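You operate a simulated robot arm through the tools that you are given. There is no shell and no other tool.

You run a simulated robot arm. Do the job below in one go: nothing can be reset, and whatever is moved stays where it is left.

Task
Put things in order on the top of the big blanks. At the end: the cream driver stands where the teal clip stood; the orange tape card is on the low white box; the yellow end cap stands where the orange tape card stood; the teal clip stands where the yellow end cap stood; whatever was shut is shut again. Leave all else as you found it, and nothing knocked over.

Only the result counts: the job must be done as asked and must still hold three seconds after the hand-in. Knocking over, shifting, dropping, spilling or breaking anything else fails it. A push-on lid holds only when it is set on centred and level and pressed home; a screw cap is set on level and turned clockwise until tight.

Robot
A 6-joint arm with a two-finger parallel gripper, fixed in place. Base frame: the origin is at the foot of the arm, x ahead of it, y to its left, z up; the work surface is at about z = 0. Lengths are in mm, angles in rad, forces in N, time in s.
With the tool pointing down near the work surface it reaches from about 160 to 420 mm from the base axis. Its first joint turns from -1.152 to 1.152 rad. Payload 1.57 kg.
Tool frame: the origin (TCP) lies between the finger pads and is the grasp point; the fingertips stand 30 mm ahead of it; z points along the fingers, y is the line along which they close. The gripper opens to 80 mm. The fingers are 17 mm wide and 12 mm thick; the gripper's body (40 by 82 mm) begins 80 mm behind the TCP.
Orientation is that of the tool frame in the base frame, as a unit quaternion [x, y, z, w]. With the fingers straight down and closing along the base's y, the tool's x points along the base's -x, its y along +y and its z along -z.

Tools
- The arm moves only by the tool send_rows. Its argument "rows" is a list of rows, each an object of numbers (a shift or turn left out is 0, a gripper value left out holds the last): "x", "y", "z": the shift along the tool's x, y, z in units of 25 mm (1.0 is 25 mm); "rx", "ry", "rz": the turn, a rotation vector about the tool's x, y, z in units of 5 degrees (1.0 is 5 degrees); "fingers": the gripper command, from -1 (shut) to 1 (fully open), values between in proportion. In form: [{"x": .., "y": .., "z": .., "rx": .., "ry": .., "rz": .., "fingers": ..}, ...]. A call has 1 to 20 rows; each row shifts and turns the commanded pose from where the row before left it, along the tool's axes as they then stand. A call with a number of a shift or a turn outside -1 to 1 is refused whole. Rows are played at 5 a second. More than 50 mm and 0.15 rad between two rows, or a gripper value outside its range, and nothing of the call is played. A pose out of reach is approached as far as the arm can. The call stops where the force on the tool passes 40 N (or 10 N more than at its start, if that is more) or the arm is blocked; 0.2 s more then pass. The fingers move at their own pace (about 153 mm/s each) and stop on an object; they squeeze with about 22 N. The grip force told is the motor's: it shows also when the fingers shut on nothing. Time passes only in rows, and 0.2 s behind the last, so rows that do not move let the fingers close. It gives the time, the measured TCP pose, the force on the tool (base axes), the opening and the grip force at its end, in the units of the frame above (readings bear some noise), with the torque about the TCP (base axes, N m) and any sound that the robot's microphone picked up, and new pictures: "show" is both (left out), scene, wrist or none.
- Cameras (640 x 400 px; columns grow to the right, rows downward): "scene" is fixed at [59.6, -337, 417.1]; the picture's right is [0.73, -0.68, 0.00], its down [-0.42, -0.45, -0.79] and it looks along [0.54, 0.58, -0.61] (base axes); focal length 214 px, centre (320, 200). "wrist" rides on the gripper at [72, -7, -122] in the tool frame; the picture's right is [0.09, 1.00, 0.00], its down [-0.84, 0.08, -0.54] and it looks along [-0.54, 0.05, 0.84] (tool axes); focal length 238 px, centre (320, 200). There is no depth. A picture from a camera that has moved, and an enlarged one, comes with that camera's place and axes in the base frame and with its lens.
- enlarge(camera, box): a new picture of the part [left, top, right, bottom] of that camera's present view, enlarged. No time passes.
- job_done(): hands the job in; it is judged then, once.

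Places have to be worked out from the pictures, the camera data and where the tool is seen. Open the gripper and draw the arm clear of the work before you hand the job in, unless the task says otherwise.

The tools are called after "Emit:" as a command line: name --argument value ..., lists and objects as JSON in quotes. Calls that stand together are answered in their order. send_rows: Moves the arm, as the interface text tells. Its arguments: {"type":"object","properties":{"rows":{"type":"array"},"show":{"type":"string","enum":["both","scene","wrist","none"]}},"required":["rows"]} The other tools are called the same way: enlarge (camera, box) takes an enlarged picture of a part of a camera's view; job_done () hands the job in.

At the start:

```text
time_s: 0.0
ee_pos: [272.6, 9.4, 236.0]
tcp_rot: [0.0, 1.0, 0.0, 0.0]
force: [0.1, 0.5, -1.0]
wrist_torque: [0.02, 0.01, 0.03]
opening: 80.1
grasp_force: 0.1
```

scene: 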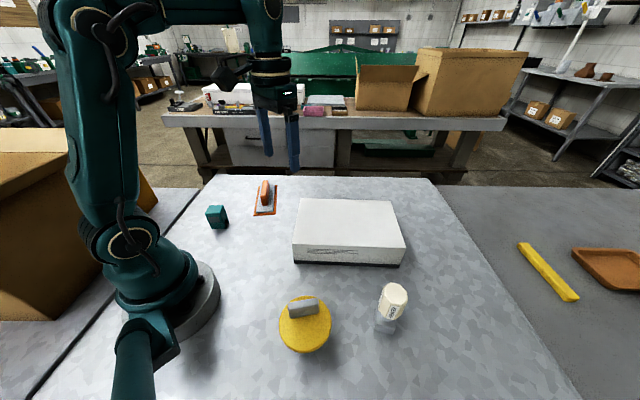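
wrist: 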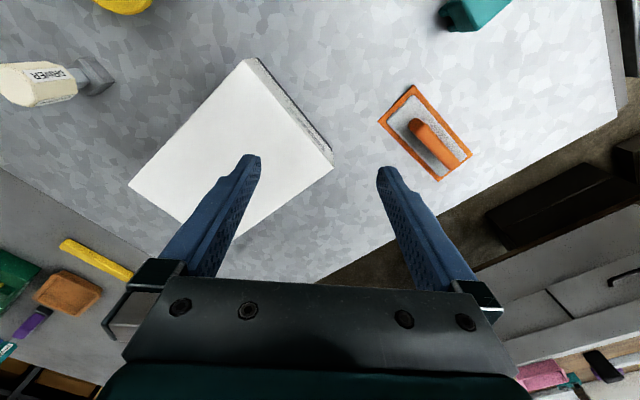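

The scene shows the teal clip, orange tape card, white box, yellow end cap and cream driver. I'll enlarge the views to locate them.

Emit:
enlarge --camera "scene" --box '[190, 160, 350, 260]'

Emit:
enlarge --camera "scene" --box '[260, 260, 420, 360]'

Emit:
enlarge --camera "wrist" --box '[350, 0, 542, 120]'

Emit:
enlarge --camera "scene" --box '[280, 180, 440, 280]'

```text
4.00 times, centred on (270, 210) of scene
camera zoom: at [59.6, -337.0, 417.1], right [0.73, -0.68, 0.0], down [-0.42, -0.45, -0.79], along [0.54, 0.58, -0.61], focal length 858 px, centre (520, 160)
```

zoom: 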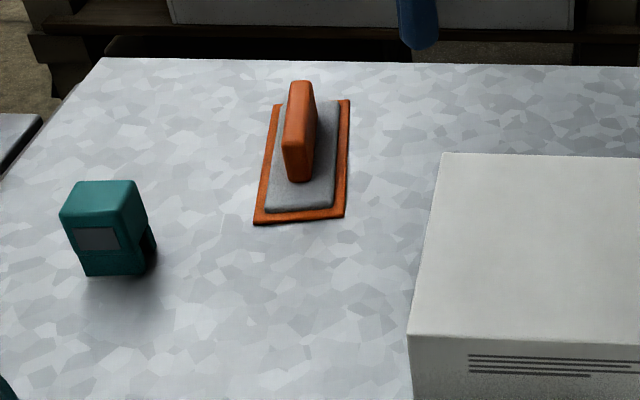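

```text
4.00 times, centred on (340, 310) of scene
camera zoom: at [59.6, -337.0, 417.1], right [0.73, -0.68, 0.0], down [-0.42, -0.45, -0.79], along [0.54, 0.58, -0.61], focal length 858 px, centre (240, -240)
```

zoom: 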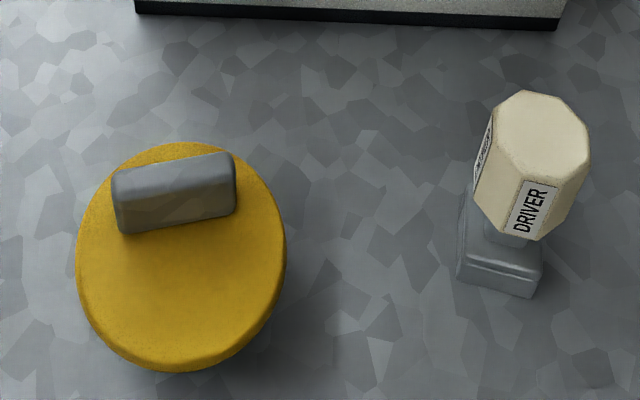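

```text
3.33 times, centred on (446, 60) of wrist
camera zoom: at [201.2, 3.0, 358.9], right [-0.09, 1.0, 0.0], down [0.84, 0.08, 0.54], along [0.54, 0.05, -0.84], focal length 794 px, centre (-100, 667)
```

zoom: 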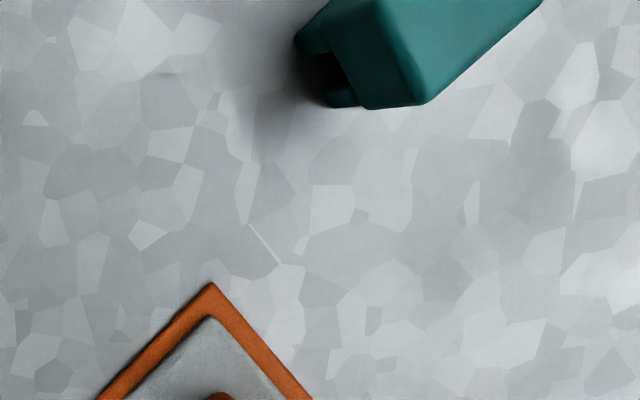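

```text
4.00 times, centred on (360, 230) of scene
camera zoom: at [59.6, -337.0, 417.1], right [0.73, -0.68, 0.0], down [-0.42, -0.45, -0.79], along [0.54, 0.58, -0.61], focal length 858 px, centre (160, 80)
```

zoom: 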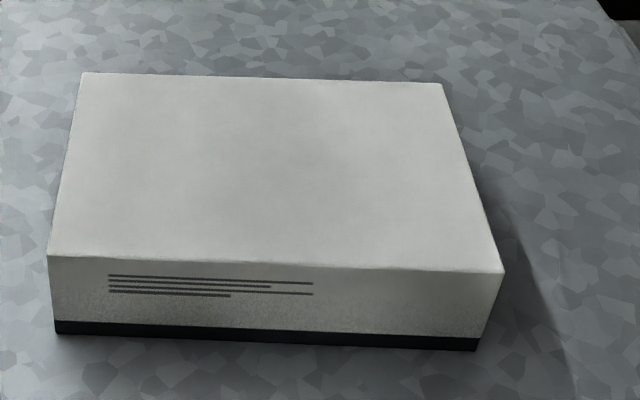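

The card (about 63×152 mm) seems centred near (305,178), the clip near (150,164), the box spans about (222,-75) to (503,-134), the end cap is near (156,-194) and the driver near (262,-290). I move up and left to see the clip and card better with the wrist camera.

Emit:
send_rows --rows '[{"x": 0.52, "y": 0.9}, {"x": 0.52, "y": 0.9}, {"x": 0.52, "y": 0.9}, {"x": 0.52, "y": 0.9}, {}]'

```text
time_s: 1.2
ee_pos: [222.1, 101.2, 237.3]
tcp_rot: [0.001, 1.0, 0.001, 0.0]
force: [-0.2, 0.1, 0.5]
wrist_torque: [0.0, 0.01, 0.0]
opening: 80.1
grasp_force: 0.2
camera wrist: at [149.2, 93.9, 359.8], right [-0.09, 1.0, 0.0], down [0.84, 0.08, 0.54], along [0.54, 0.05, -0.84], focal length 238 px, centre (320, 200)
```

scene: 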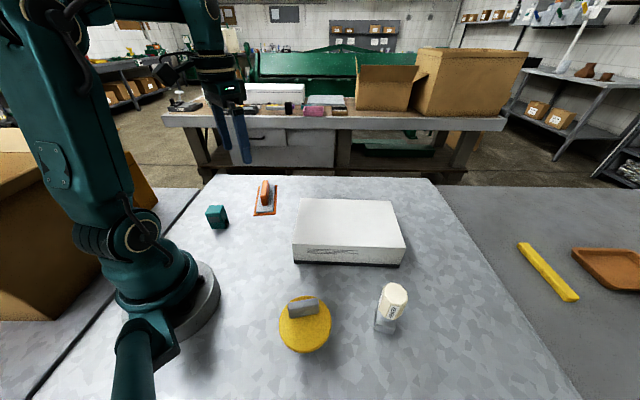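
wrist: 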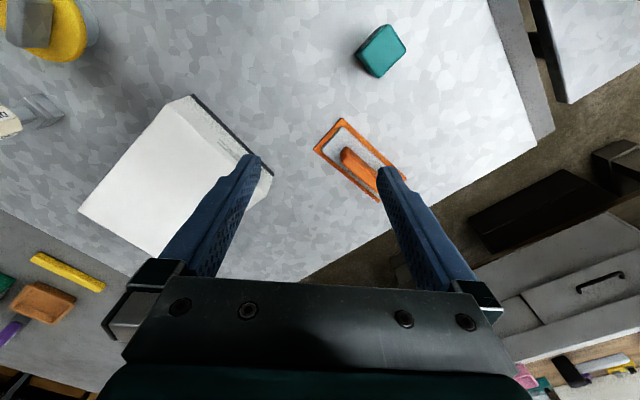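

Both clip and card are in view now; enlarging them.

Emit:
enlarge --camera "wrist" --box '[300, 0, 460, 100]'

Emit:
enlarge --camera "wrist" --box '[280, 105, 440, 205]'

Emit:
enlarge --camera "wrist" --box '[0, 0, 128, 80]'

```text
4.00 times, centred on (380, 50) of wrist
camera zoom: at [149.2, 93.9, 359.8], right [-0.09, 1.0, 0.0], down [0.84, 0.08, 0.54], along [0.54, 0.05, -0.84], focal length 953 px, centre (80, 800)
```

zoom: 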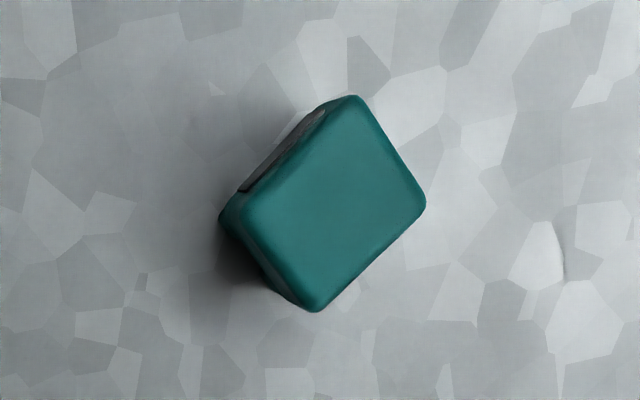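

```text
4.00 times, centred on (360, 155) of wrist
camera zoom: at [149.2, 93.9, 359.8], right [-0.09, 1.0, 0.0], down [0.84, 0.08, 0.54], along [0.54, 0.05, -0.84], focal length 953 px, centre (160, 380)
```

zoom: 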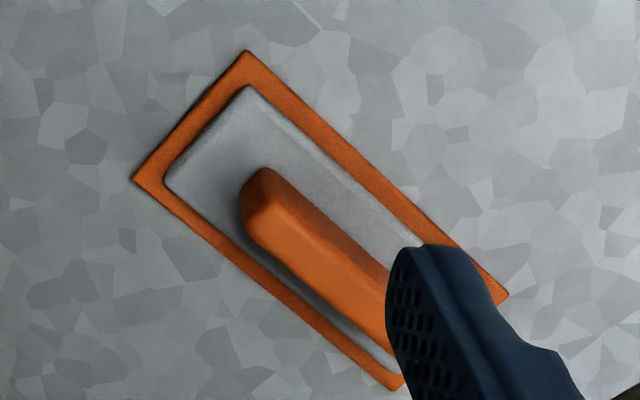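

```text
5.00 times, centred on (64, 40) of wrist
camera zoom: at [149.2, 93.9, 359.8], right [-0.09, 1.0, 0.0], down [0.84, 0.08, 0.54], along [0.54, 0.05, -0.84], focal length 1192 px, centre (1600, 1000)
```

zoom: 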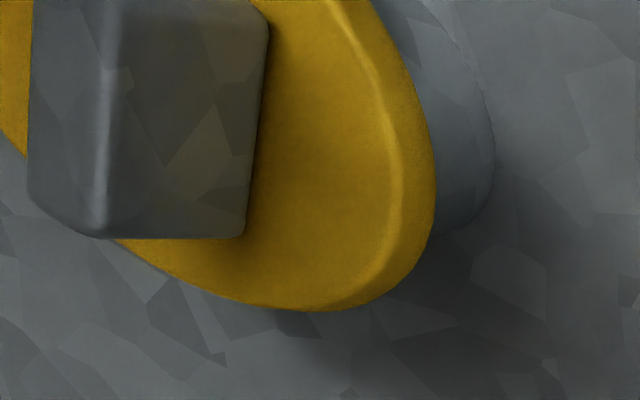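

I estimate the card centre at (306,178), its long axis at 54.6° and the handle top at about z=38. I move above it, line the fingers up across the handle, and come down partway.

Emit:
send_rows --rows '[{"x": -0.824, "y": 0.783}, {"x": -0.824, "y": 0.783}, {"x": -0.824, "y": 0.783}, {"x": -0.824, "y": 0.783}, {"rz": -0.993}, {"rz": -0.993}, {"rz": -0.993}, {"rz": -0.993}, {"rz": -0.993}, {"rz": -0.993}, {"rz": -0.993}, {"rz": -0.993}, {"rz": -0.993}, {"rz": -0.993}, {"rz": -0.993}, {"z": 1}, {"z": 1}, {"z": 1}, {"z": 1}, {}]'

```text
time_s: 5.4
ee_pos: [295.6, 172.2, 136.1]
tcp_rot: [-0.459, 0.889, 0.001, -0.001]
force: [-0.2, 0.7, 0.1]
wrist_torque: [0.01, 0.04, 0.02]
opening: 79.9
grasp_force: 0.0
out of reach, approached as far as the arm can: row 4
camera wrist: at [259.7, 110.0, 258.9], right [-0.86, 0.5, 0.0], down [0.42, 0.73, 0.54], along [0.27, 0.47, -0.84], focal length 238 px, centre (320, 200)
```

scene: 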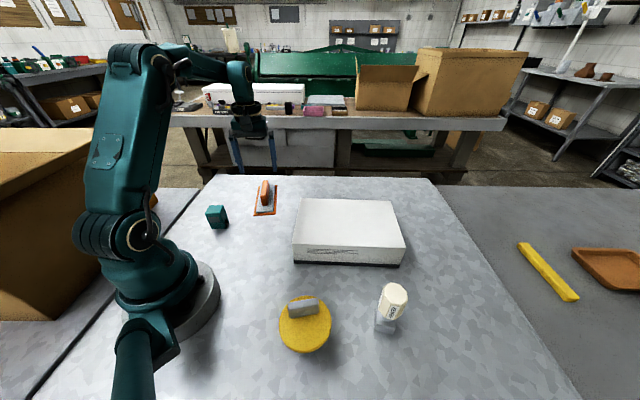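
wrist: 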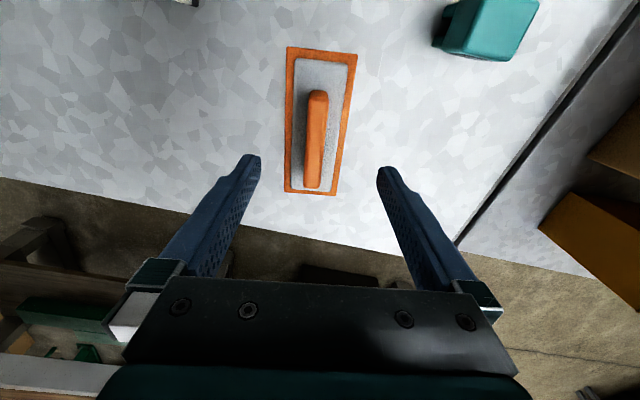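

Row 4 hit the height-limited reach, so I'm at (295.6,172.2), with orientation as wanted. Enlarging the view for the handle.

Emit:
enlarge --camera "wrist" --box '[200, 30, 440, 180]'

Emit:
enlarge --camera "wrist" --box '[420, 0, 548, 80]'

```text
2.67 times, centred on (320, 105) of wrist
camera zoom: at [259.7, 110.0, 258.9], right [-0.86, 0.5, 0.0], down [0.42, 0.73, 0.54], along [0.27, 0.47, -0.84], focal length 636 px, centre (320, 453)
```

zoom: 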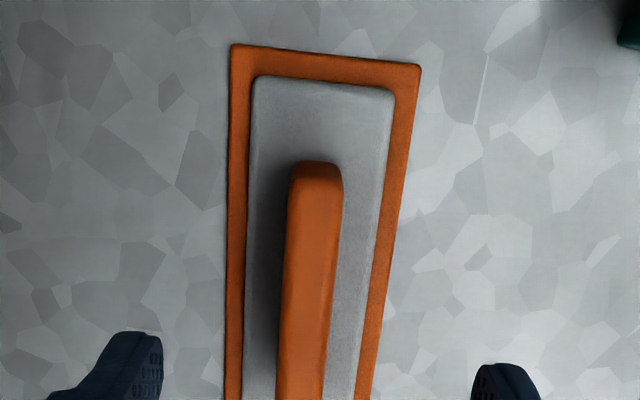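

```text
5.00 times, centred on (484, 40) of wrist
camera zoom: at [259.7, 110.0, 258.9], right [-0.86, 0.5, 0.0], down [0.42, 0.73, 0.54], along [0.27, 0.47, -0.84], focal length 1192 px, centre (-500, 1000)
```

zoom: 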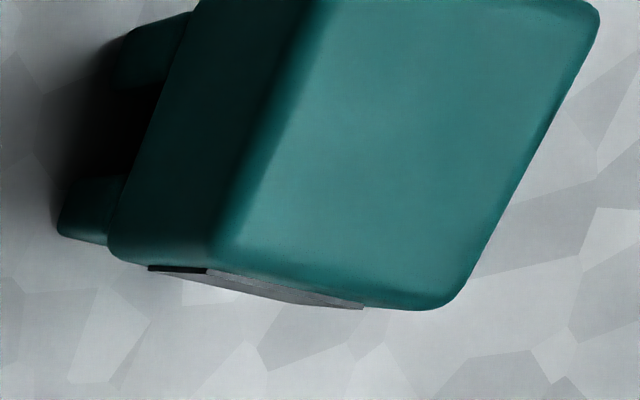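

The handle is centred on the card, about 17 mm thick, running along the long axis. I shift to its centre and lower to about z=70, then check.

Emit:
send_rows --rows '[{"z": 0.9}, {"z": 0.9}, {"x": -0.432, "y": -0.18, "z": 0.8}, {}]'

```text
time_s: 6.4
ee_pos: [304.6, 178.5, 70.4]
tcp_rot: [-0.458, 0.889, 0.0, 0.001]
force: [-0.5, -0.1, -0.5]
wrist_torque: [-0.01, -0.01, 0.01]
opening: 79.8
grasp_force: 0.0
camera wrist: at [268.3, 115.9, 194.1], right [-0.86, 0.5, 0.0], down [0.42, 0.73, 0.54], along [0.27, 0.47, -0.84], focal length 238 px, centre (320, 200)
```

scene: 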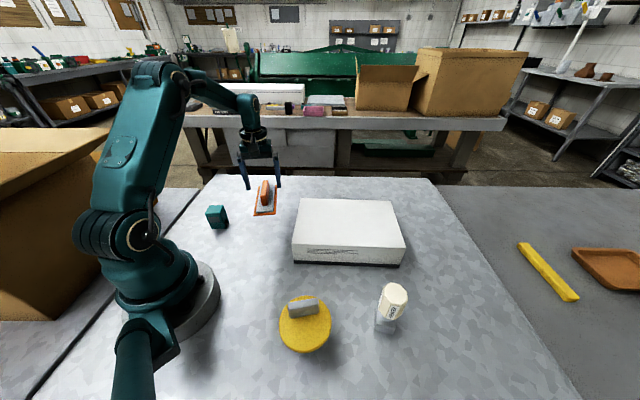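
wrist: 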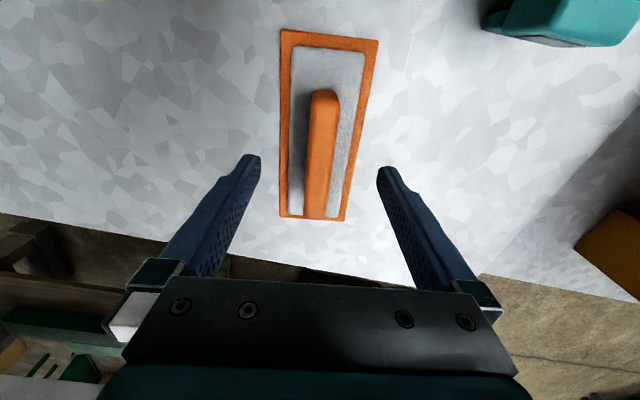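

The fingers straddle the handle well. I lower to TCP z≈43 and close.

Emit:
send_rows --rows '[{"z": 0.55}, {"z": 0.53}, {}, {"fingers": -1}, {"fingers": -1}, {"fingers": -1}, {"fingers": -1}]'

```text
time_s: 8.0
ee_pos: [305.3, 180.4, 45.9]
tcp_rot: [-0.459, 0.888, -0.001, 0.0]
force: [-0.3, -0.4, -0.1]
wrist_torque: [0.0, 0.0, 0.0]
opening: 17.0
grasp_force: 21.8
camera wrist: at [269.3, 116.7, 167.6], right [-0.86, 0.5, 0.0], down [0.42, 0.73, 0.54], along [0.27, 0.47, -0.84], focal length 238 px, centre (320, 200)
```

scene: 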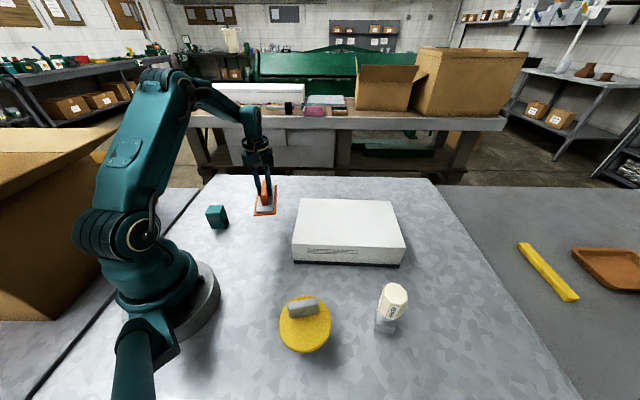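
wrist: 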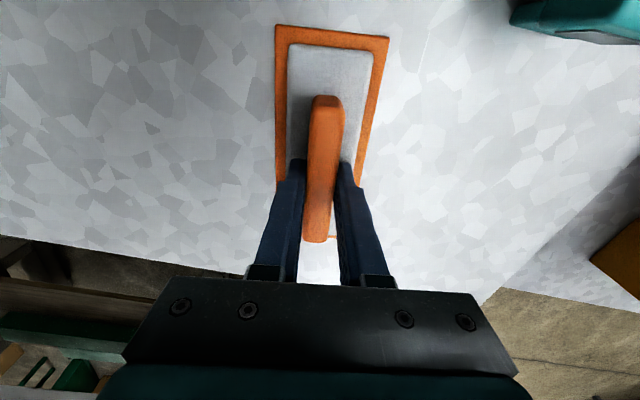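

The handle is gripped (opening 17 mm, 22 N). I lift straight up and check that the card hangs level.

Emit:
send_rows --rows '[{"z": -0.4}, {"z": -0.8}, {"z": -1}, {"z": -1}, {"z": -1}, {}]'

```text
time_s: 9.4
ee_pos: [305.6, 178.1, 150.9]
tcp_rot: [-0.459, 0.888, 0.0, -0.001]
force: [0.0, 0.5, -0.3]
wrist_torque: [0.01, -0.01, 0.0]
opening: 17.0
grasp_force: 21.5
camera wrist: at [268.8, 114.9, 273.5], right [-0.86, 0.5, 0.0], down [0.42, 0.73, 0.54], along [0.27, 0.47, -0.84], focal length 238 px, centre (320, 200)
```

scene: 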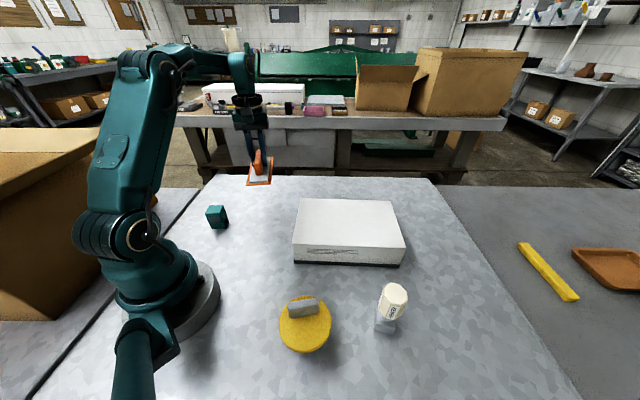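
wrist: 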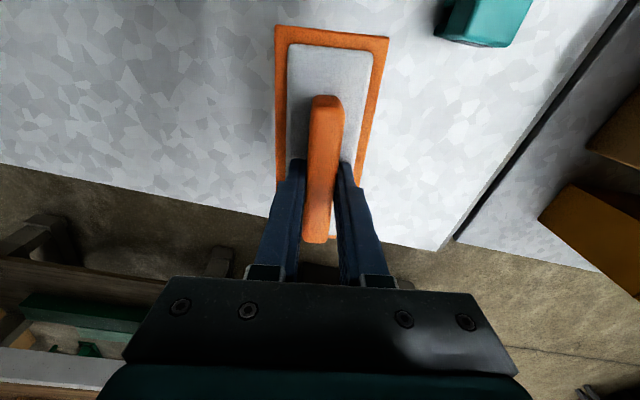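

The card hangs level and steady. I carry it over the box.

Emit:
send_rows --rows '[{"x": 0.703, "y": -0.622}, {"x": 0.703, "y": -0.622}, {"x": 0.703, "y": -0.622}, {"x": 0.703, "y": -0.622}, {"x": 0.703, "y": -0.622}, {"x": 0.703, "y": -0.622}, {"x": 0.703, "y": -0.622}, {"x": 0.703, "y": -0.622}, {"x": 0.703, "y": -0.622}, {"x": 0.703, "y": -0.622}, {"x": 0.703, "y": -0.622}, {"x": 0.703, "y": -0.622}, {}]' --show "none"

Emit:
send_rows --rows '[{"rz": 0.999}, {"rz": 0.999}, {"rz": 0.999}, {"rz": 0.999}, {"rz": 0.999}, {"rz": 0.999}, {"rz": 0.999}, {"rz": 0.999}, {"rz": 0.999}, {"rz": 0.999}, {"rz": 0.999}, {"rz": 0.999}, {"rz": 0.999}, {"rz": 0.999}, {"rz": 0.999}, {"rz": 0.999}, {"rz": 0.999}, {"rz": 0.999}, {"rz": 0.999}, {"rz": 0.999}]'

```text
time_s: 12.2
ee_pos: [336.2, -102.3, 149.5]
tcp_rot: [-0.459, 0.888, 0.0, 0.0]
force: [-0.3, 0.2, -0.8]
wrist_torque: [-0.01, 0.02, 0.01]
opening: 16.7
grasp_force: 22.0
```

```text
time_s: 16.4
ee_pos: [336.1, -101.6, 151.7]
tcp_rot: [0.386, 0.922, -0.001, 0.0]
force: [-0.4, -0.2, -1.1]
wrist_torque: [-0.02, 0.02, -0.01]
opening: 17.6
grasp_force: 22.1
camera wrist: at [280.9, -56.1, 272.6], right [0.65, 0.76, 0.0], down [0.64, -0.54, 0.54], along [0.41, -0.35, -0.84], focal length 238 px, centre (320, 200)
```

scene: 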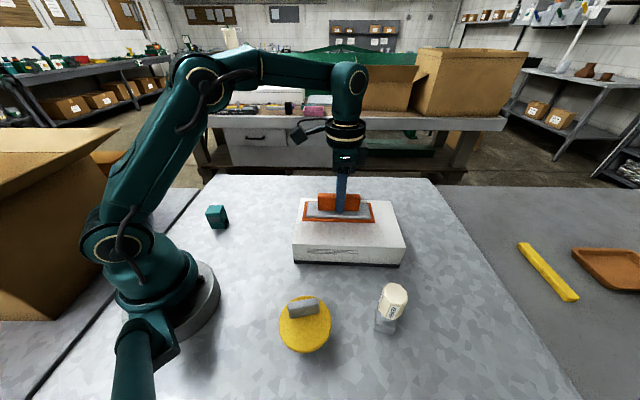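
wrist: 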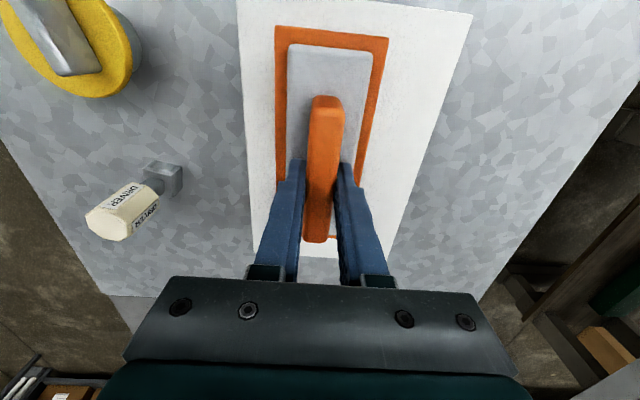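

The card is over the box and aligned. I lower to just above the box top (contact expected near z≈111).

Emit:
send_rows --rows '[{"z": 0.7}, {"z": 0.5}, {"z": 0.16}, {}]'

Emit:
enlarge --camera "scene" --box '[280, 180, 440, 280]'

```text
time_s: 17.4
ee_pos: [335.9, -101.4, 115.3]
tcp_rot: [0.386, 0.923, 0.001, 0.0]
force: [-0.8, -0.1, -0.3]
wrist_torque: [0.01, 0.02, -0.01]
opening: 17.1
grasp_force: 22.2
camera wrist: at [281.0, -55.5, 238.4], right [0.64, 0.76, 0.0], down [0.64, -0.54, 0.54], along [0.41, -0.35, -0.84], focal length 238 px, centre (320, 200)
```

scene: 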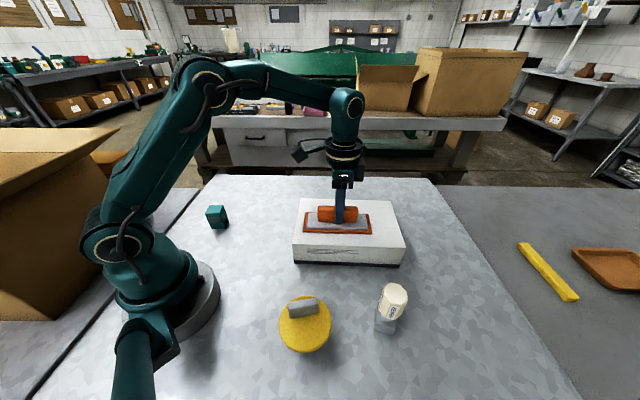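
wrist: 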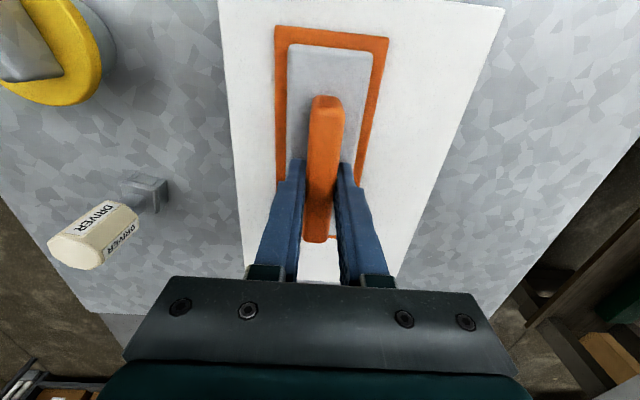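

```text
4.00 times, centred on (360, 230) of scene
camera zoom: at [59.6, -337.0, 417.1], right [0.73, -0.68, 0.0], down [-0.42, -0.45, -0.79], along [0.54, 0.58, -0.61], focal length 858 px, centre (160, 80)
```

zoom: 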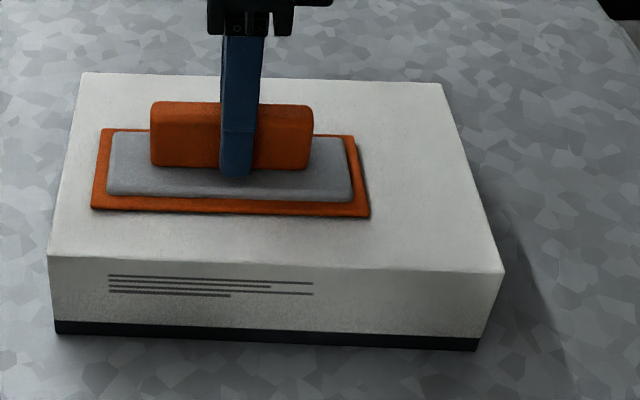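

The card is nearly down and fully within the box top. I lower in small steps, watching the force.

Emit:
send_rows --rows '[{"z": 0.06}, {"z": 0.06}, {}]' --show "none"

```text
time_s: 18.2
ee_pos: [336.8, -102.1, 114.5]
tcp_rot: [0.386, 0.923, 0.0, 0.001]
force: [-6.7, 6.7, 30.0]
wrist_torque: [0.14, 0.25, 0.0]
opening: 17.2
grasp_force: 22.1
```

Contact was made (30 N up). I relieve about 1.5 mm of the press and read again.

Emit:
send_rows --rows '[{"z": -0.06}, {}]' --show "none"

```text
time_s: 18.8
ee_pos: [337.4, -101.9, 114.8]
tcp_rot: [0.386, 0.923, 0.0, 0.001]
force: [-2.0, 3.6, 17.1]
wrist_torque: [-0.11, -0.14, 0.08]
opening: 17.0
grasp_force: 22.5
```

Still 17 N; I ease up another 1 mm, then open.

Emit:
send_rows --rows '[{"z": -0.04}, {}, {"fingers": -0.2}, {"fingers": -0.2}, {"fingers": -0.2}, {}]'

```text
time_s: 20.2
ee_pos: [336.6, -101.7, 115.1]
tcp_rot: [0.386, 0.923, 0.0, 0.0]
force: [-0.1, 0.5, 0.6]
wrist_torque: [0.02, 0.03, -0.01]
opening: 32.1
grasp_force: 0.1
camera wrist: at [281.2, -55.9, 237.8], right [0.64, 0.76, 0.0], down [0.64, -0.54, 0.54], along [0.41, -0.35, -0.84], focal length 238 px, centre (320, 200)
```

scene: 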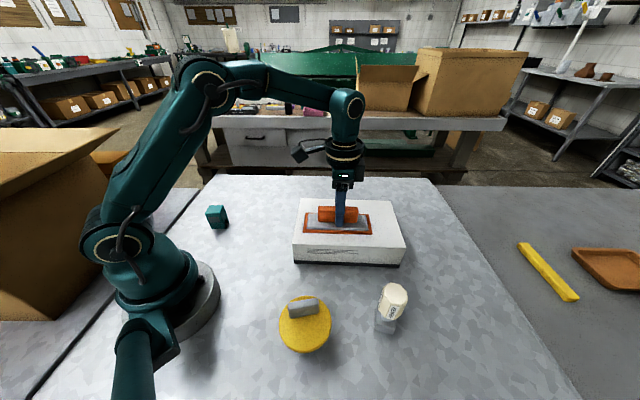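
wrist: 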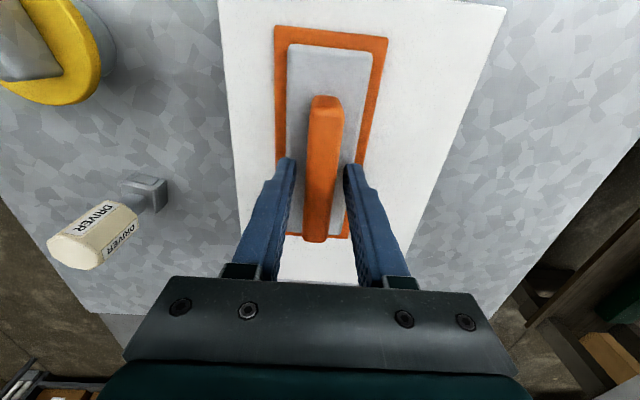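

The card rests on the box, released. I lift straight up, open fully, and move above the end cap to measure it.

Emit:
send_rows --rows '[{"z": -0.6}, {"z": -0.8}, {"z": -0.8}, {"z": -0.6, "fingers": 1}, {"x": 0.3, "y": -0.966}, {"x": 0.3, "y": -0.966}, {"x": 0.3, "y": -0.966}, {"x": 0.3, "y": -0.966}, {"x": 0.3, "y": -0.966}, {"x": 0.3, "y": -0.966}, {"x": 0.3, "y": -0.966}, {"x": 0.3, "y": -0.966}, {}]'

```text
time_s: 23.0
ee_pos: [156.6, -194.1, 184.6]
tcp_rot: [0.386, 0.923, 0.0, 0.0]
force: [0.1, -0.7, 1.1]
wrist_torque: [-0.02, -0.01, 0.0]
opening: 80.3
grasp_force: 0.0
camera wrist: at [101.8, -148.6, 307.3], right [0.64, 0.76, 0.0], down [0.64, -0.54, 0.54], along [0.41, -0.35, -0.84], focal length 238 px, centre (320, 200)
```

scene: 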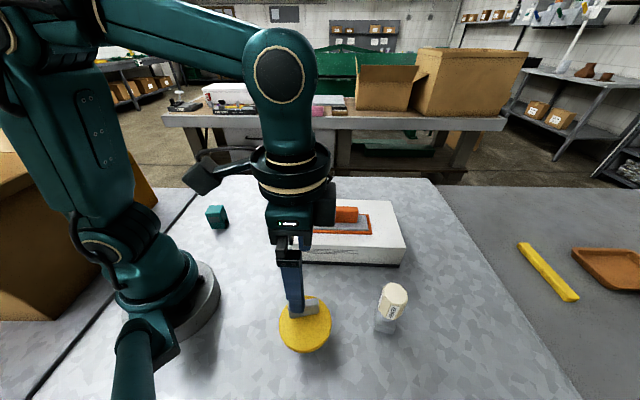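
wrist: 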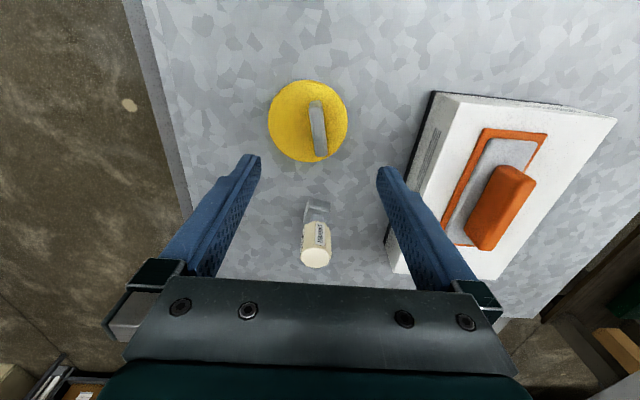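

Emit:
enlarge --camera "wrist" --box '[244, 70, 372, 150]'

Emit:
enlarge --camera "wrist" --box '[260, 70, 388, 150]'

Emit:
enlarge --camera "wrist" --box '[256, 140, 416, 280]'

```text
5.00 times, centred on (308, 110) of wrist
camera zoom: at [101.8, -148.6, 307.3], right [0.64, 0.76, 0.0], down [0.64, -0.54, 0.54], along [0.41, -0.35, -0.84], focal length 1192 px, centre (380, 650)
```

zoom: 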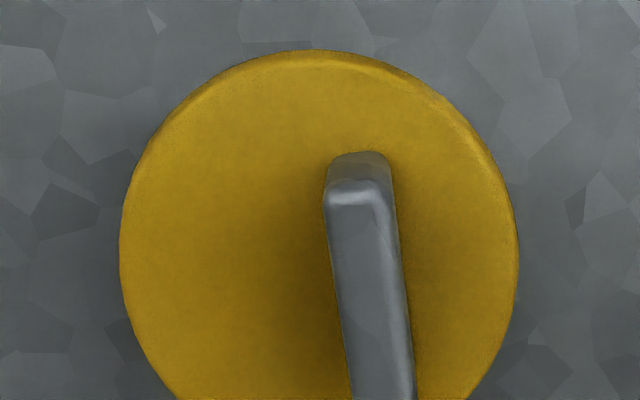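

```text
5.00 times, centred on (324, 110) of wrist
camera zoom: at [101.8, -148.6, 307.3], right [0.64, 0.76, 0.0], down [0.64, -0.54, 0.54], along [0.41, -0.35, -0.84], focal length 1192 px, centre (300, 650)
```

zoom: 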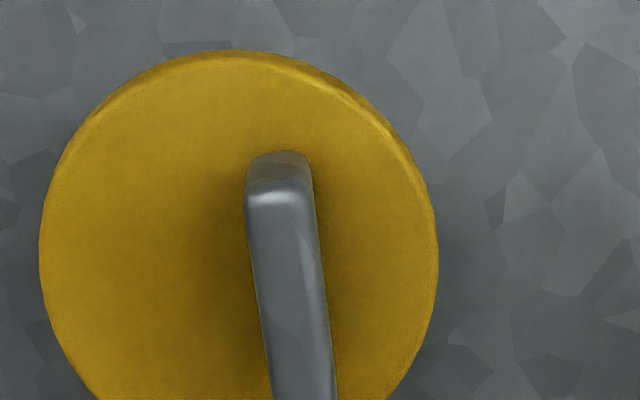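

```text
2.86 times, centred on (336, 210) of wrist
camera zoom: at [101.8, -148.6, 307.3], right [0.64, 0.76, 0.0], down [0.64, -0.54, 0.54], along [0.41, -0.35, -0.84], focal length 681 px, centre (274, 171)
```

zoom: 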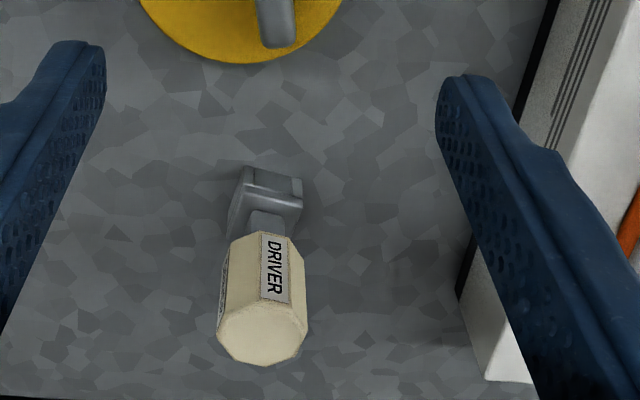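

The end cap: disc about 88 mm across centred near (148,-204) with its top at z≈36, and a 46×13 mm handle to z≈78, centred near (155.5,-195) and running at -34°. I turn to line up with the handle and descend partway.

Emit:
send_rows --rows '[{"rz": -0.8}, {"rz": -0.8}, {"rz": -0.72}, {"z": 0.9}, {"z": 0.9}, {"z": 0.9}, {"z": 0.3}, {}]'

Emit:
enlarge --camera "wrist" --box '[220, 40, 420, 240]'

Emit:
enlarge --camera "scene" --box '[260, 260, 420, 360]'

```text
time_s: 24.8
ee_pos: [156.5, -195.6, 110.5]
tcp_rot: [0.291, 0.957, 0.0, -0.001]
force: [0.3, 0.1, 0.0]
wrist_torque: [-0.04, -0.02, 0.04]
opening: 80.1
grasp_force: 0.0
camera wrist: at [93.0, -160.9, 233.0], right [0.48, 0.88, 0.0], down [0.74, -0.4, 0.54], along [0.48, -0.26, -0.84], focal length 238 px, centre (320, 200)
```

scene: 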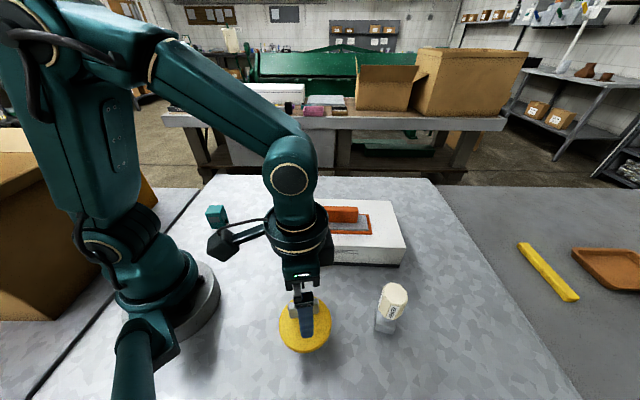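
wrist: 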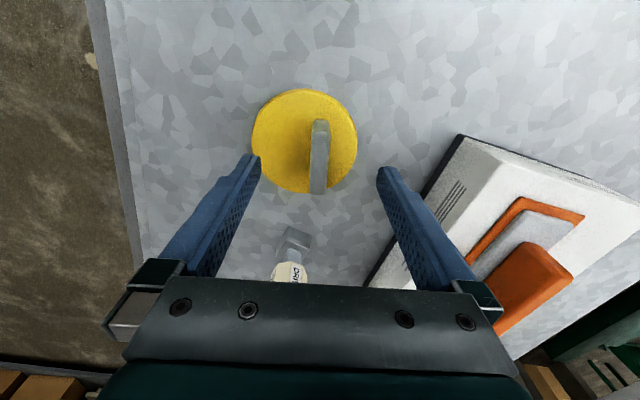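

```text
2.00 times, centred on (320, 140) of wrist
camera zoom: at [93.0, -160.9, 233.0], right [0.48, 0.88, 0.0], down [0.74, -0.4, 0.54], along [0.48, -0.26, -0.84], focal length 477 px, centre (320, 320)
```

zoom: 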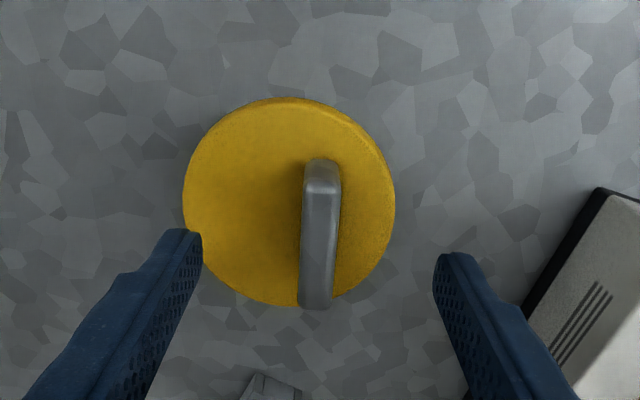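

```text
4.00 times, centred on (340, 310) of scene
camera zoom: at [59.6, -337.0, 417.1], right [0.73, -0.68, 0.0], down [-0.42, -0.45, -0.79], along [0.54, 0.58, -0.61], focal length 858 px, centre (240, -240)
```

zoom: 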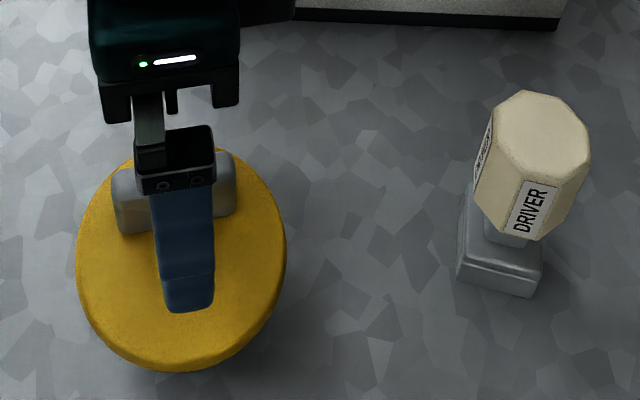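

The handle lies right between the fingers. I descend to TCP z≈75 (tips a few mm above the disc) and close.

Emit:
send_rows --rows '[{"z": 0.7}, {"z": 0.5}, {"z": 0.18}, {}, {"fingers": -1}, {"fingers": -1}, {"fingers": -1}, {"fingers": -1}]'

Emit:
enlarge --camera "scene" --box '[260, 260, 420, 360]'

```text
time_s: 26.0
ee_pos: [157.8, -195.0, 77.6]
tcp_rot: [0.291, 0.957, -0.001, 0.002]
force: [-0.4, -0.5, 4.5]
wrist_torque: [0.03, 0.12, 0.07]
opening: 12.3
grasp_force: 22.4
stopped in row 6: the force on the tool passed its limit at 74 N (the readings are from after the stop); the commanded pose is now the measured one
camera wrist: at [93.0, -160.8, 199.5], right [0.48, 0.88, 0.0], down [0.74, -0.4, 0.55], along [0.48, -0.26, -0.84], focal length 238 px, centre (320, 200)
```

scene: 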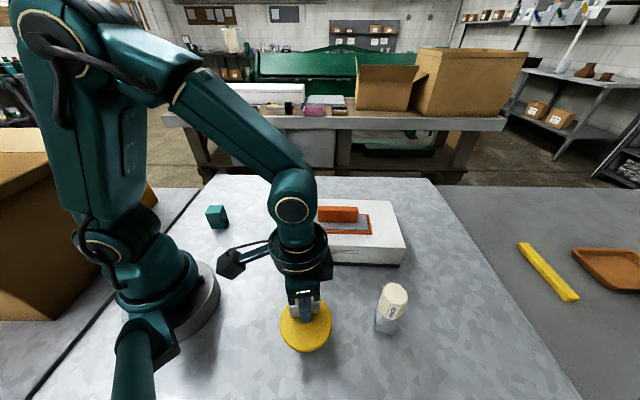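
wrist: 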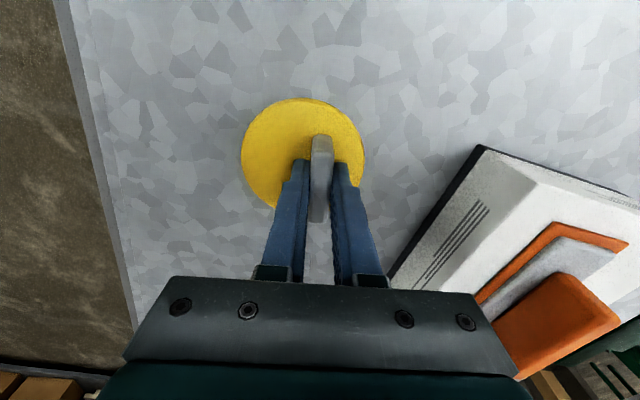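

```text
4.00 times, centred on (340, 310) of scene
camera zoom: at [59.5, -337.0, 417.1], right [0.73, -0.68, 0.0], down [-0.42, -0.45, -0.79], along [0.54, 0.58, -0.61], focal length 858 px, centre (240, -240)
```

zoom: 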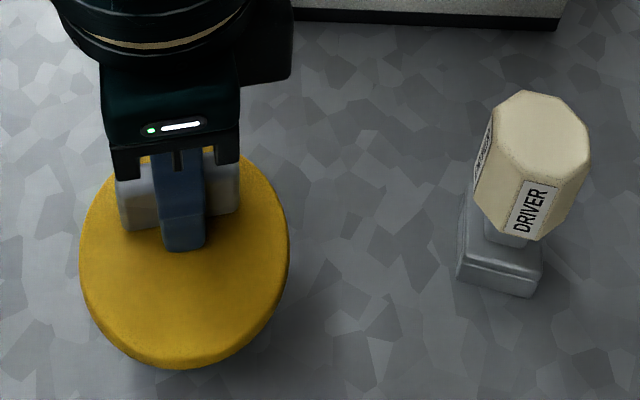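

The handle is gripped (12 mm) after a brief closing bump that moved the cap about 2 mm, still upright; its original centre works out near (148.5,-204.8). I lift it and check it hangs level.

Emit:
send_rows --rows '[{}, {"z": -0.3}, {"z": -0.6}, {"z": -0.9}, {"z": -0.9}, {"z": -0.8}, {}]'

Emit:
enlarge --camera "scene" --box '[240, 220, 400, 320]'

```text
time_s: 27.6
ee_pos: [156.6, -193.7, 166.4]
tcp_rot: [0.292, 0.956, 0.0, 0.001]
force: [-0.4, -0.4, -1.4]
wrist_torque: [0.02, -0.01, 0.01]
opening: 12.5
grasp_force: 22.2
camera wrist: at [92.8, -159.3, 287.7], right [0.48, 0.88, 0.0], down [0.74, -0.4, 0.55], along [0.48, -0.26, -0.84], focal length 238 px, centre (320, 200)
```

scene: 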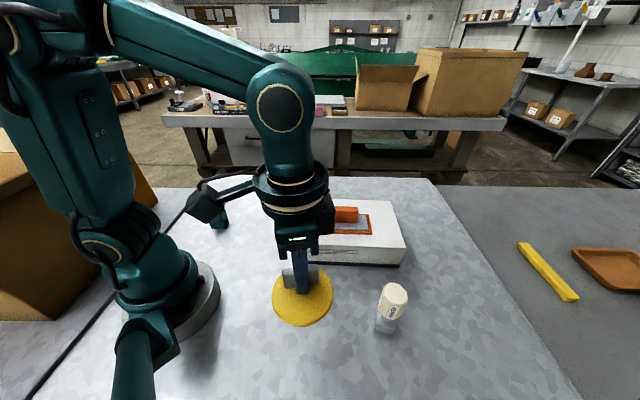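
wrist: 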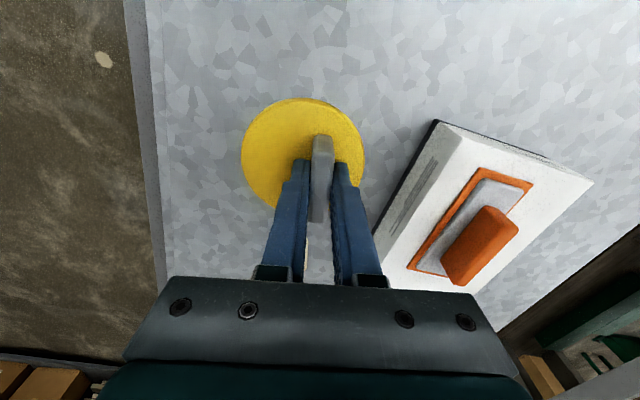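

```text
4.00 times, centred on (320, 270) of scene
camera zoom: at [59.6, -337.0, 417.1], right [0.73, -0.68, 0.0], down [-0.42, -0.45, -0.79], along [0.54, 0.58, -0.61], focal length 858 px, centre (320, -80)
```

zoom: 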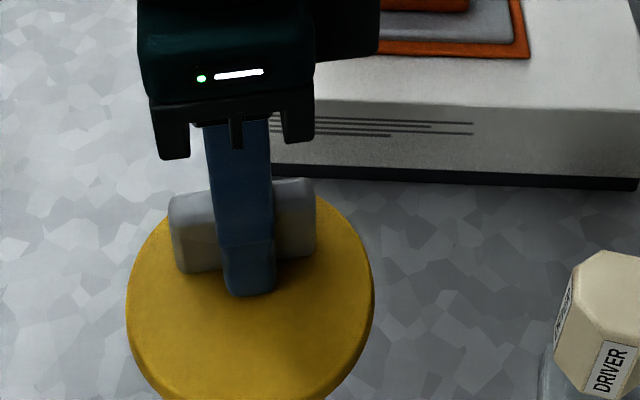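

The cap hangs level. I carry it leftwards to the card's former spot, passing above everything.

Emit:
send_rows --rows '[{"x": 0.1974, "y": 0.9518}, {"x": 0.1974, "y": 0.9518}, {"x": 0.1974, "y": 0.9518}, {"x": 0.1974, "y": 0.9518}, {"x": 0.1974, "y": 0.9518}, {"x": 0.1974, "y": 0.9518}, {"x": 0.1974, "y": 0.9518}, {"x": 0.1974, "y": 0.9518}, {"x": 0.1974, "y": 0.9518}, {"x": 0.1974, "y": 0.9518}, {"x": 0.1974, "y": 0.9518}, {"x": 0.1974, "y": 0.9518}, {"x": 0.1974, "y": 0.9518}, {"x": 0.1974, "y": 0.9518}, {"x": 0.1974, "y": 0.9518}, {"x": 0.1974, "y": 0.9518}, {"x": 0.1974, "y": 0.9518}, {}]'

```text
time_s: 31.4
ee_pos: [311.6, 188.1, 165.3]
tcp_rot: [0.291, 0.957, -0.001, 0.002]
force: [0.1, 0.2, -1.1]
wrist_torque: [0.01, -0.04, 0.0]
opening: 12.4
grasp_force: 21.4
camera wrist: at [248.8, 222.4, 287.3], right [0.48, 0.88, 0.0], down [0.74, -0.4, 0.55], along [0.48, -0.26, -0.84], focal length 238 px, centre (320, 200)
```

scene: 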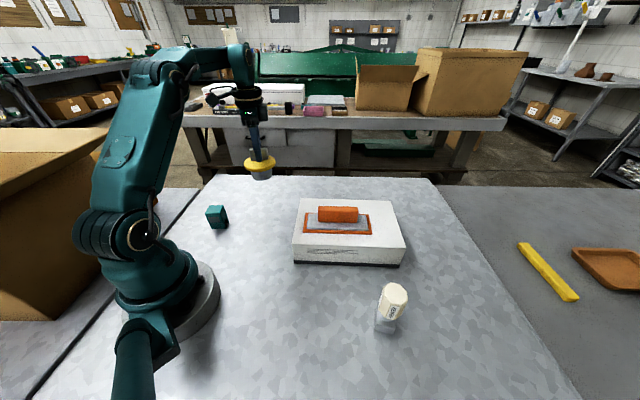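
wrist: 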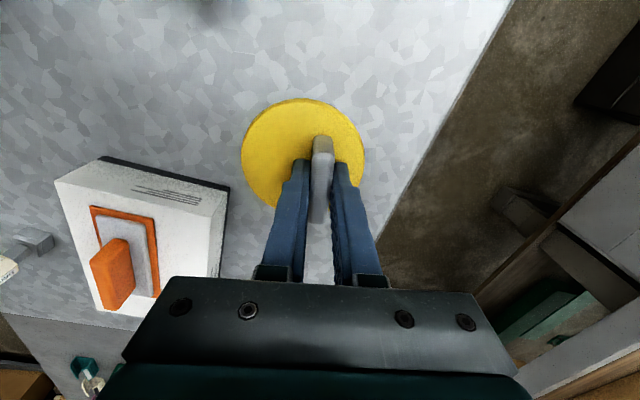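

The cap is above the target. I enlarge the scene to check its shape and centre.

Emit:
enlarge --camera "scene" --box '[200, 120, 328, 200]'

```text
5.00 times, centred on (264, 160) of scene
camera zoom: at [59.6, -337.0, 417.1], right [0.73, -0.68, 0.0], down [-0.42, -0.45, -0.79], along [0.54, 0.58, -0.61], focal length 1072 px, centre (600, 400)
```

zoom: 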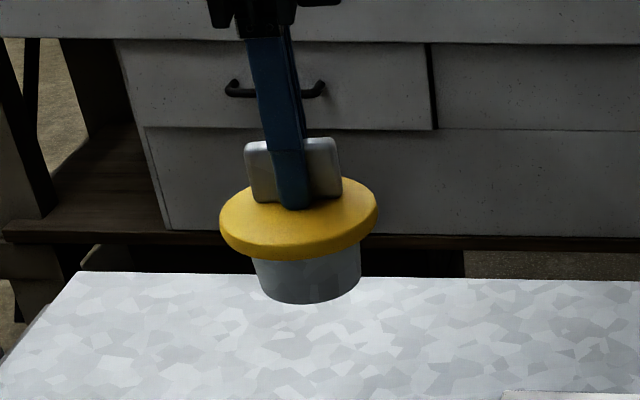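

The cap shows a plug under the disc, upright and coaxial. I lower it to just above the surface (contact expected near TCP z≈76).

Emit:
send_rows --rows '[{"z": 0.9, "y": 0.03, "x": -0.02}, {"z": 0.9}, {"z": 0.9}, {"z": 0.5}, {"z": 0.1}, {}]'

Emit:
enlarge --camera "scene" --box '[200, 150, 328, 230]'

```text
time_s: 32.8
ee_pos: [313.5, 189.1, 81.2]
tcp_rot: [0.292, 0.957, -0.001, 0.001]
force: [0.1, -0.4, -0.9]
wrist_torque: [0.03, 0.01, -0.02]
opening: 12.2
grasp_force: 21.9
camera wrist: at [250.2, 222.4, 203.4], right [0.48, 0.88, 0.0], down [0.74, -0.4, 0.55], along [0.48, -0.26, -0.84], focal length 238 px, centre (320, 200)
```

scene: 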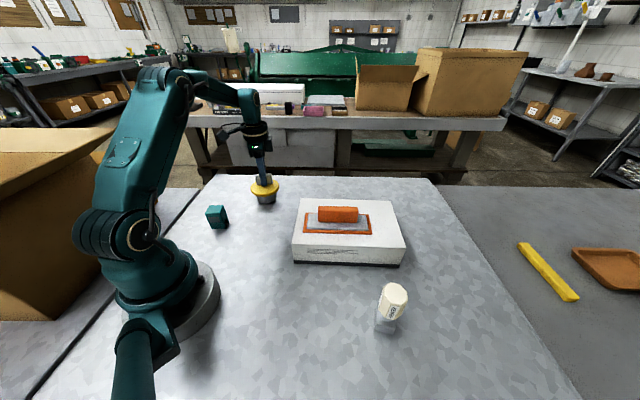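
wrist: 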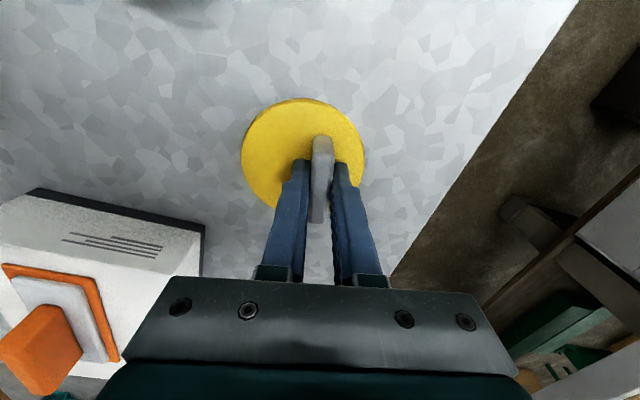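

```text
5.00 times, centred on (264, 190) of scene
camera zoom: at [59.6, -337.0, 417.1], right [0.73, -0.68, 0.0], down [-0.42, -0.45, -0.79], along [0.54, 0.58, -0.61], focal length 1072 px, centre (600, 250)
```

zoom: 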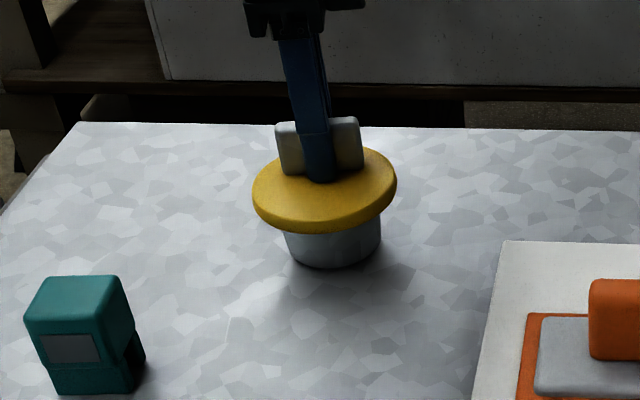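

The scene check puts the plug about 4 mm above the surface and centred near (306,180), as wanted. I lower slowly to contact.

Emit:
send_rows --rows '[{"z": 0.08}, {"z": 0.06}, {}]' --show "none"

```text
time_s: 33.6
ee_pos: [314.0, 188.5, 77.9]
tcp_rot: [0.292, 0.957, -0.001, 0.001]
force: [-1.5, 0.0, 0.0]
wrist_torque: [0.03, -0.01, 0.02]
opening: 12.2
grasp_force: 21.7
```

Emit:
send_rows --rows '[{"z": 0.04}, {"z": 0.04}, {}]' --show "none"

```text
time_s: 34.4
ee_pos: [314.4, 187.4, 77.0]
tcp_rot: [0.292, 0.957, 0.0, 0.003]
force: [-5.4, -3.0, 18.8]
wrist_torque: [-0.06, 0.41, 0.02]
opening: 12.4
grasp_force: 22.4
```

Contact (19 N). I ease off 1 mm and open the fingers modestly.

Emit:
send_rows --rows '[{"z": -0.04}, {}, {"fingers": -0.1}, {"fingers": -0.1}, {"fingers": -0.1}, {}]'

Emit:
enlarge --camera "scene" --box '[200, 150, 328, 230]'

```text
time_s: 35.8
ee_pos: [312.9, 186.7, 77.1]
tcp_rot: [0.291, 0.957, -0.001, 0.002]
force: [0.0, 0.9, -0.3]
wrist_torque: [-0.01, 0.01, 0.01]
opening: 35.7
grasp_force: 0.1
camera wrist: at [250.0, 222.2, 199.4], right [0.48, 0.88, 0.0], down [0.74, -0.4, 0.55], along [0.48, -0.26, -0.84], focal length 238 px, centre (320, 200)
```

scene: 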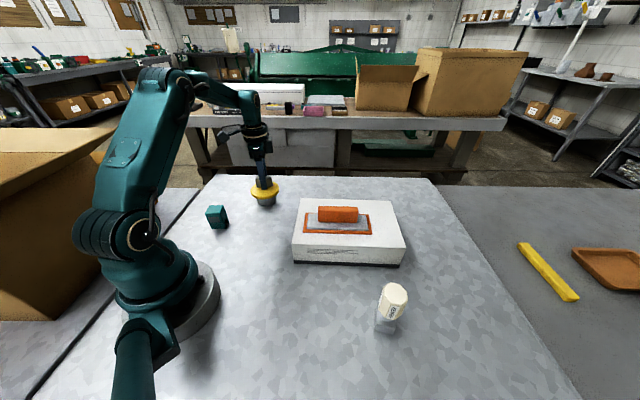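
wrist: 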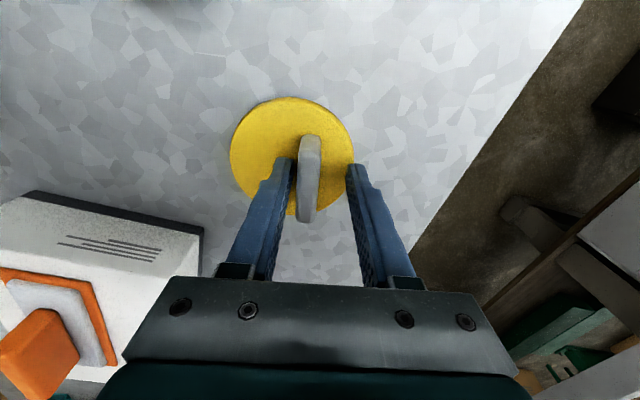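

```text
5.00 times, centred on (264, 190) of scene
camera zoom: at [59.6, -337.0, 417.1], right [0.73, -0.68, 0.0], down [-0.42, -0.45, -0.79], along [0.54, 0.58, -0.61], focal length 1072 px, centre (600, 250)
```

zoom: 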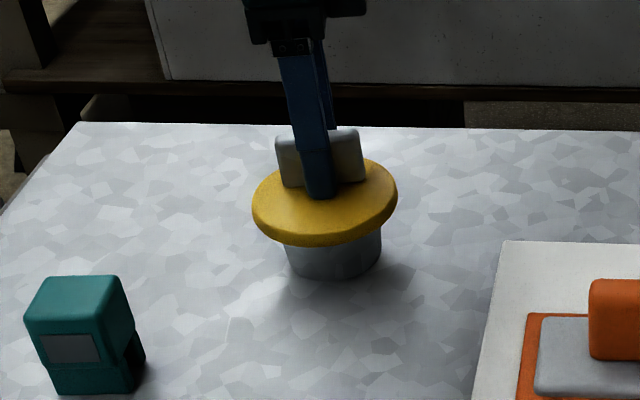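

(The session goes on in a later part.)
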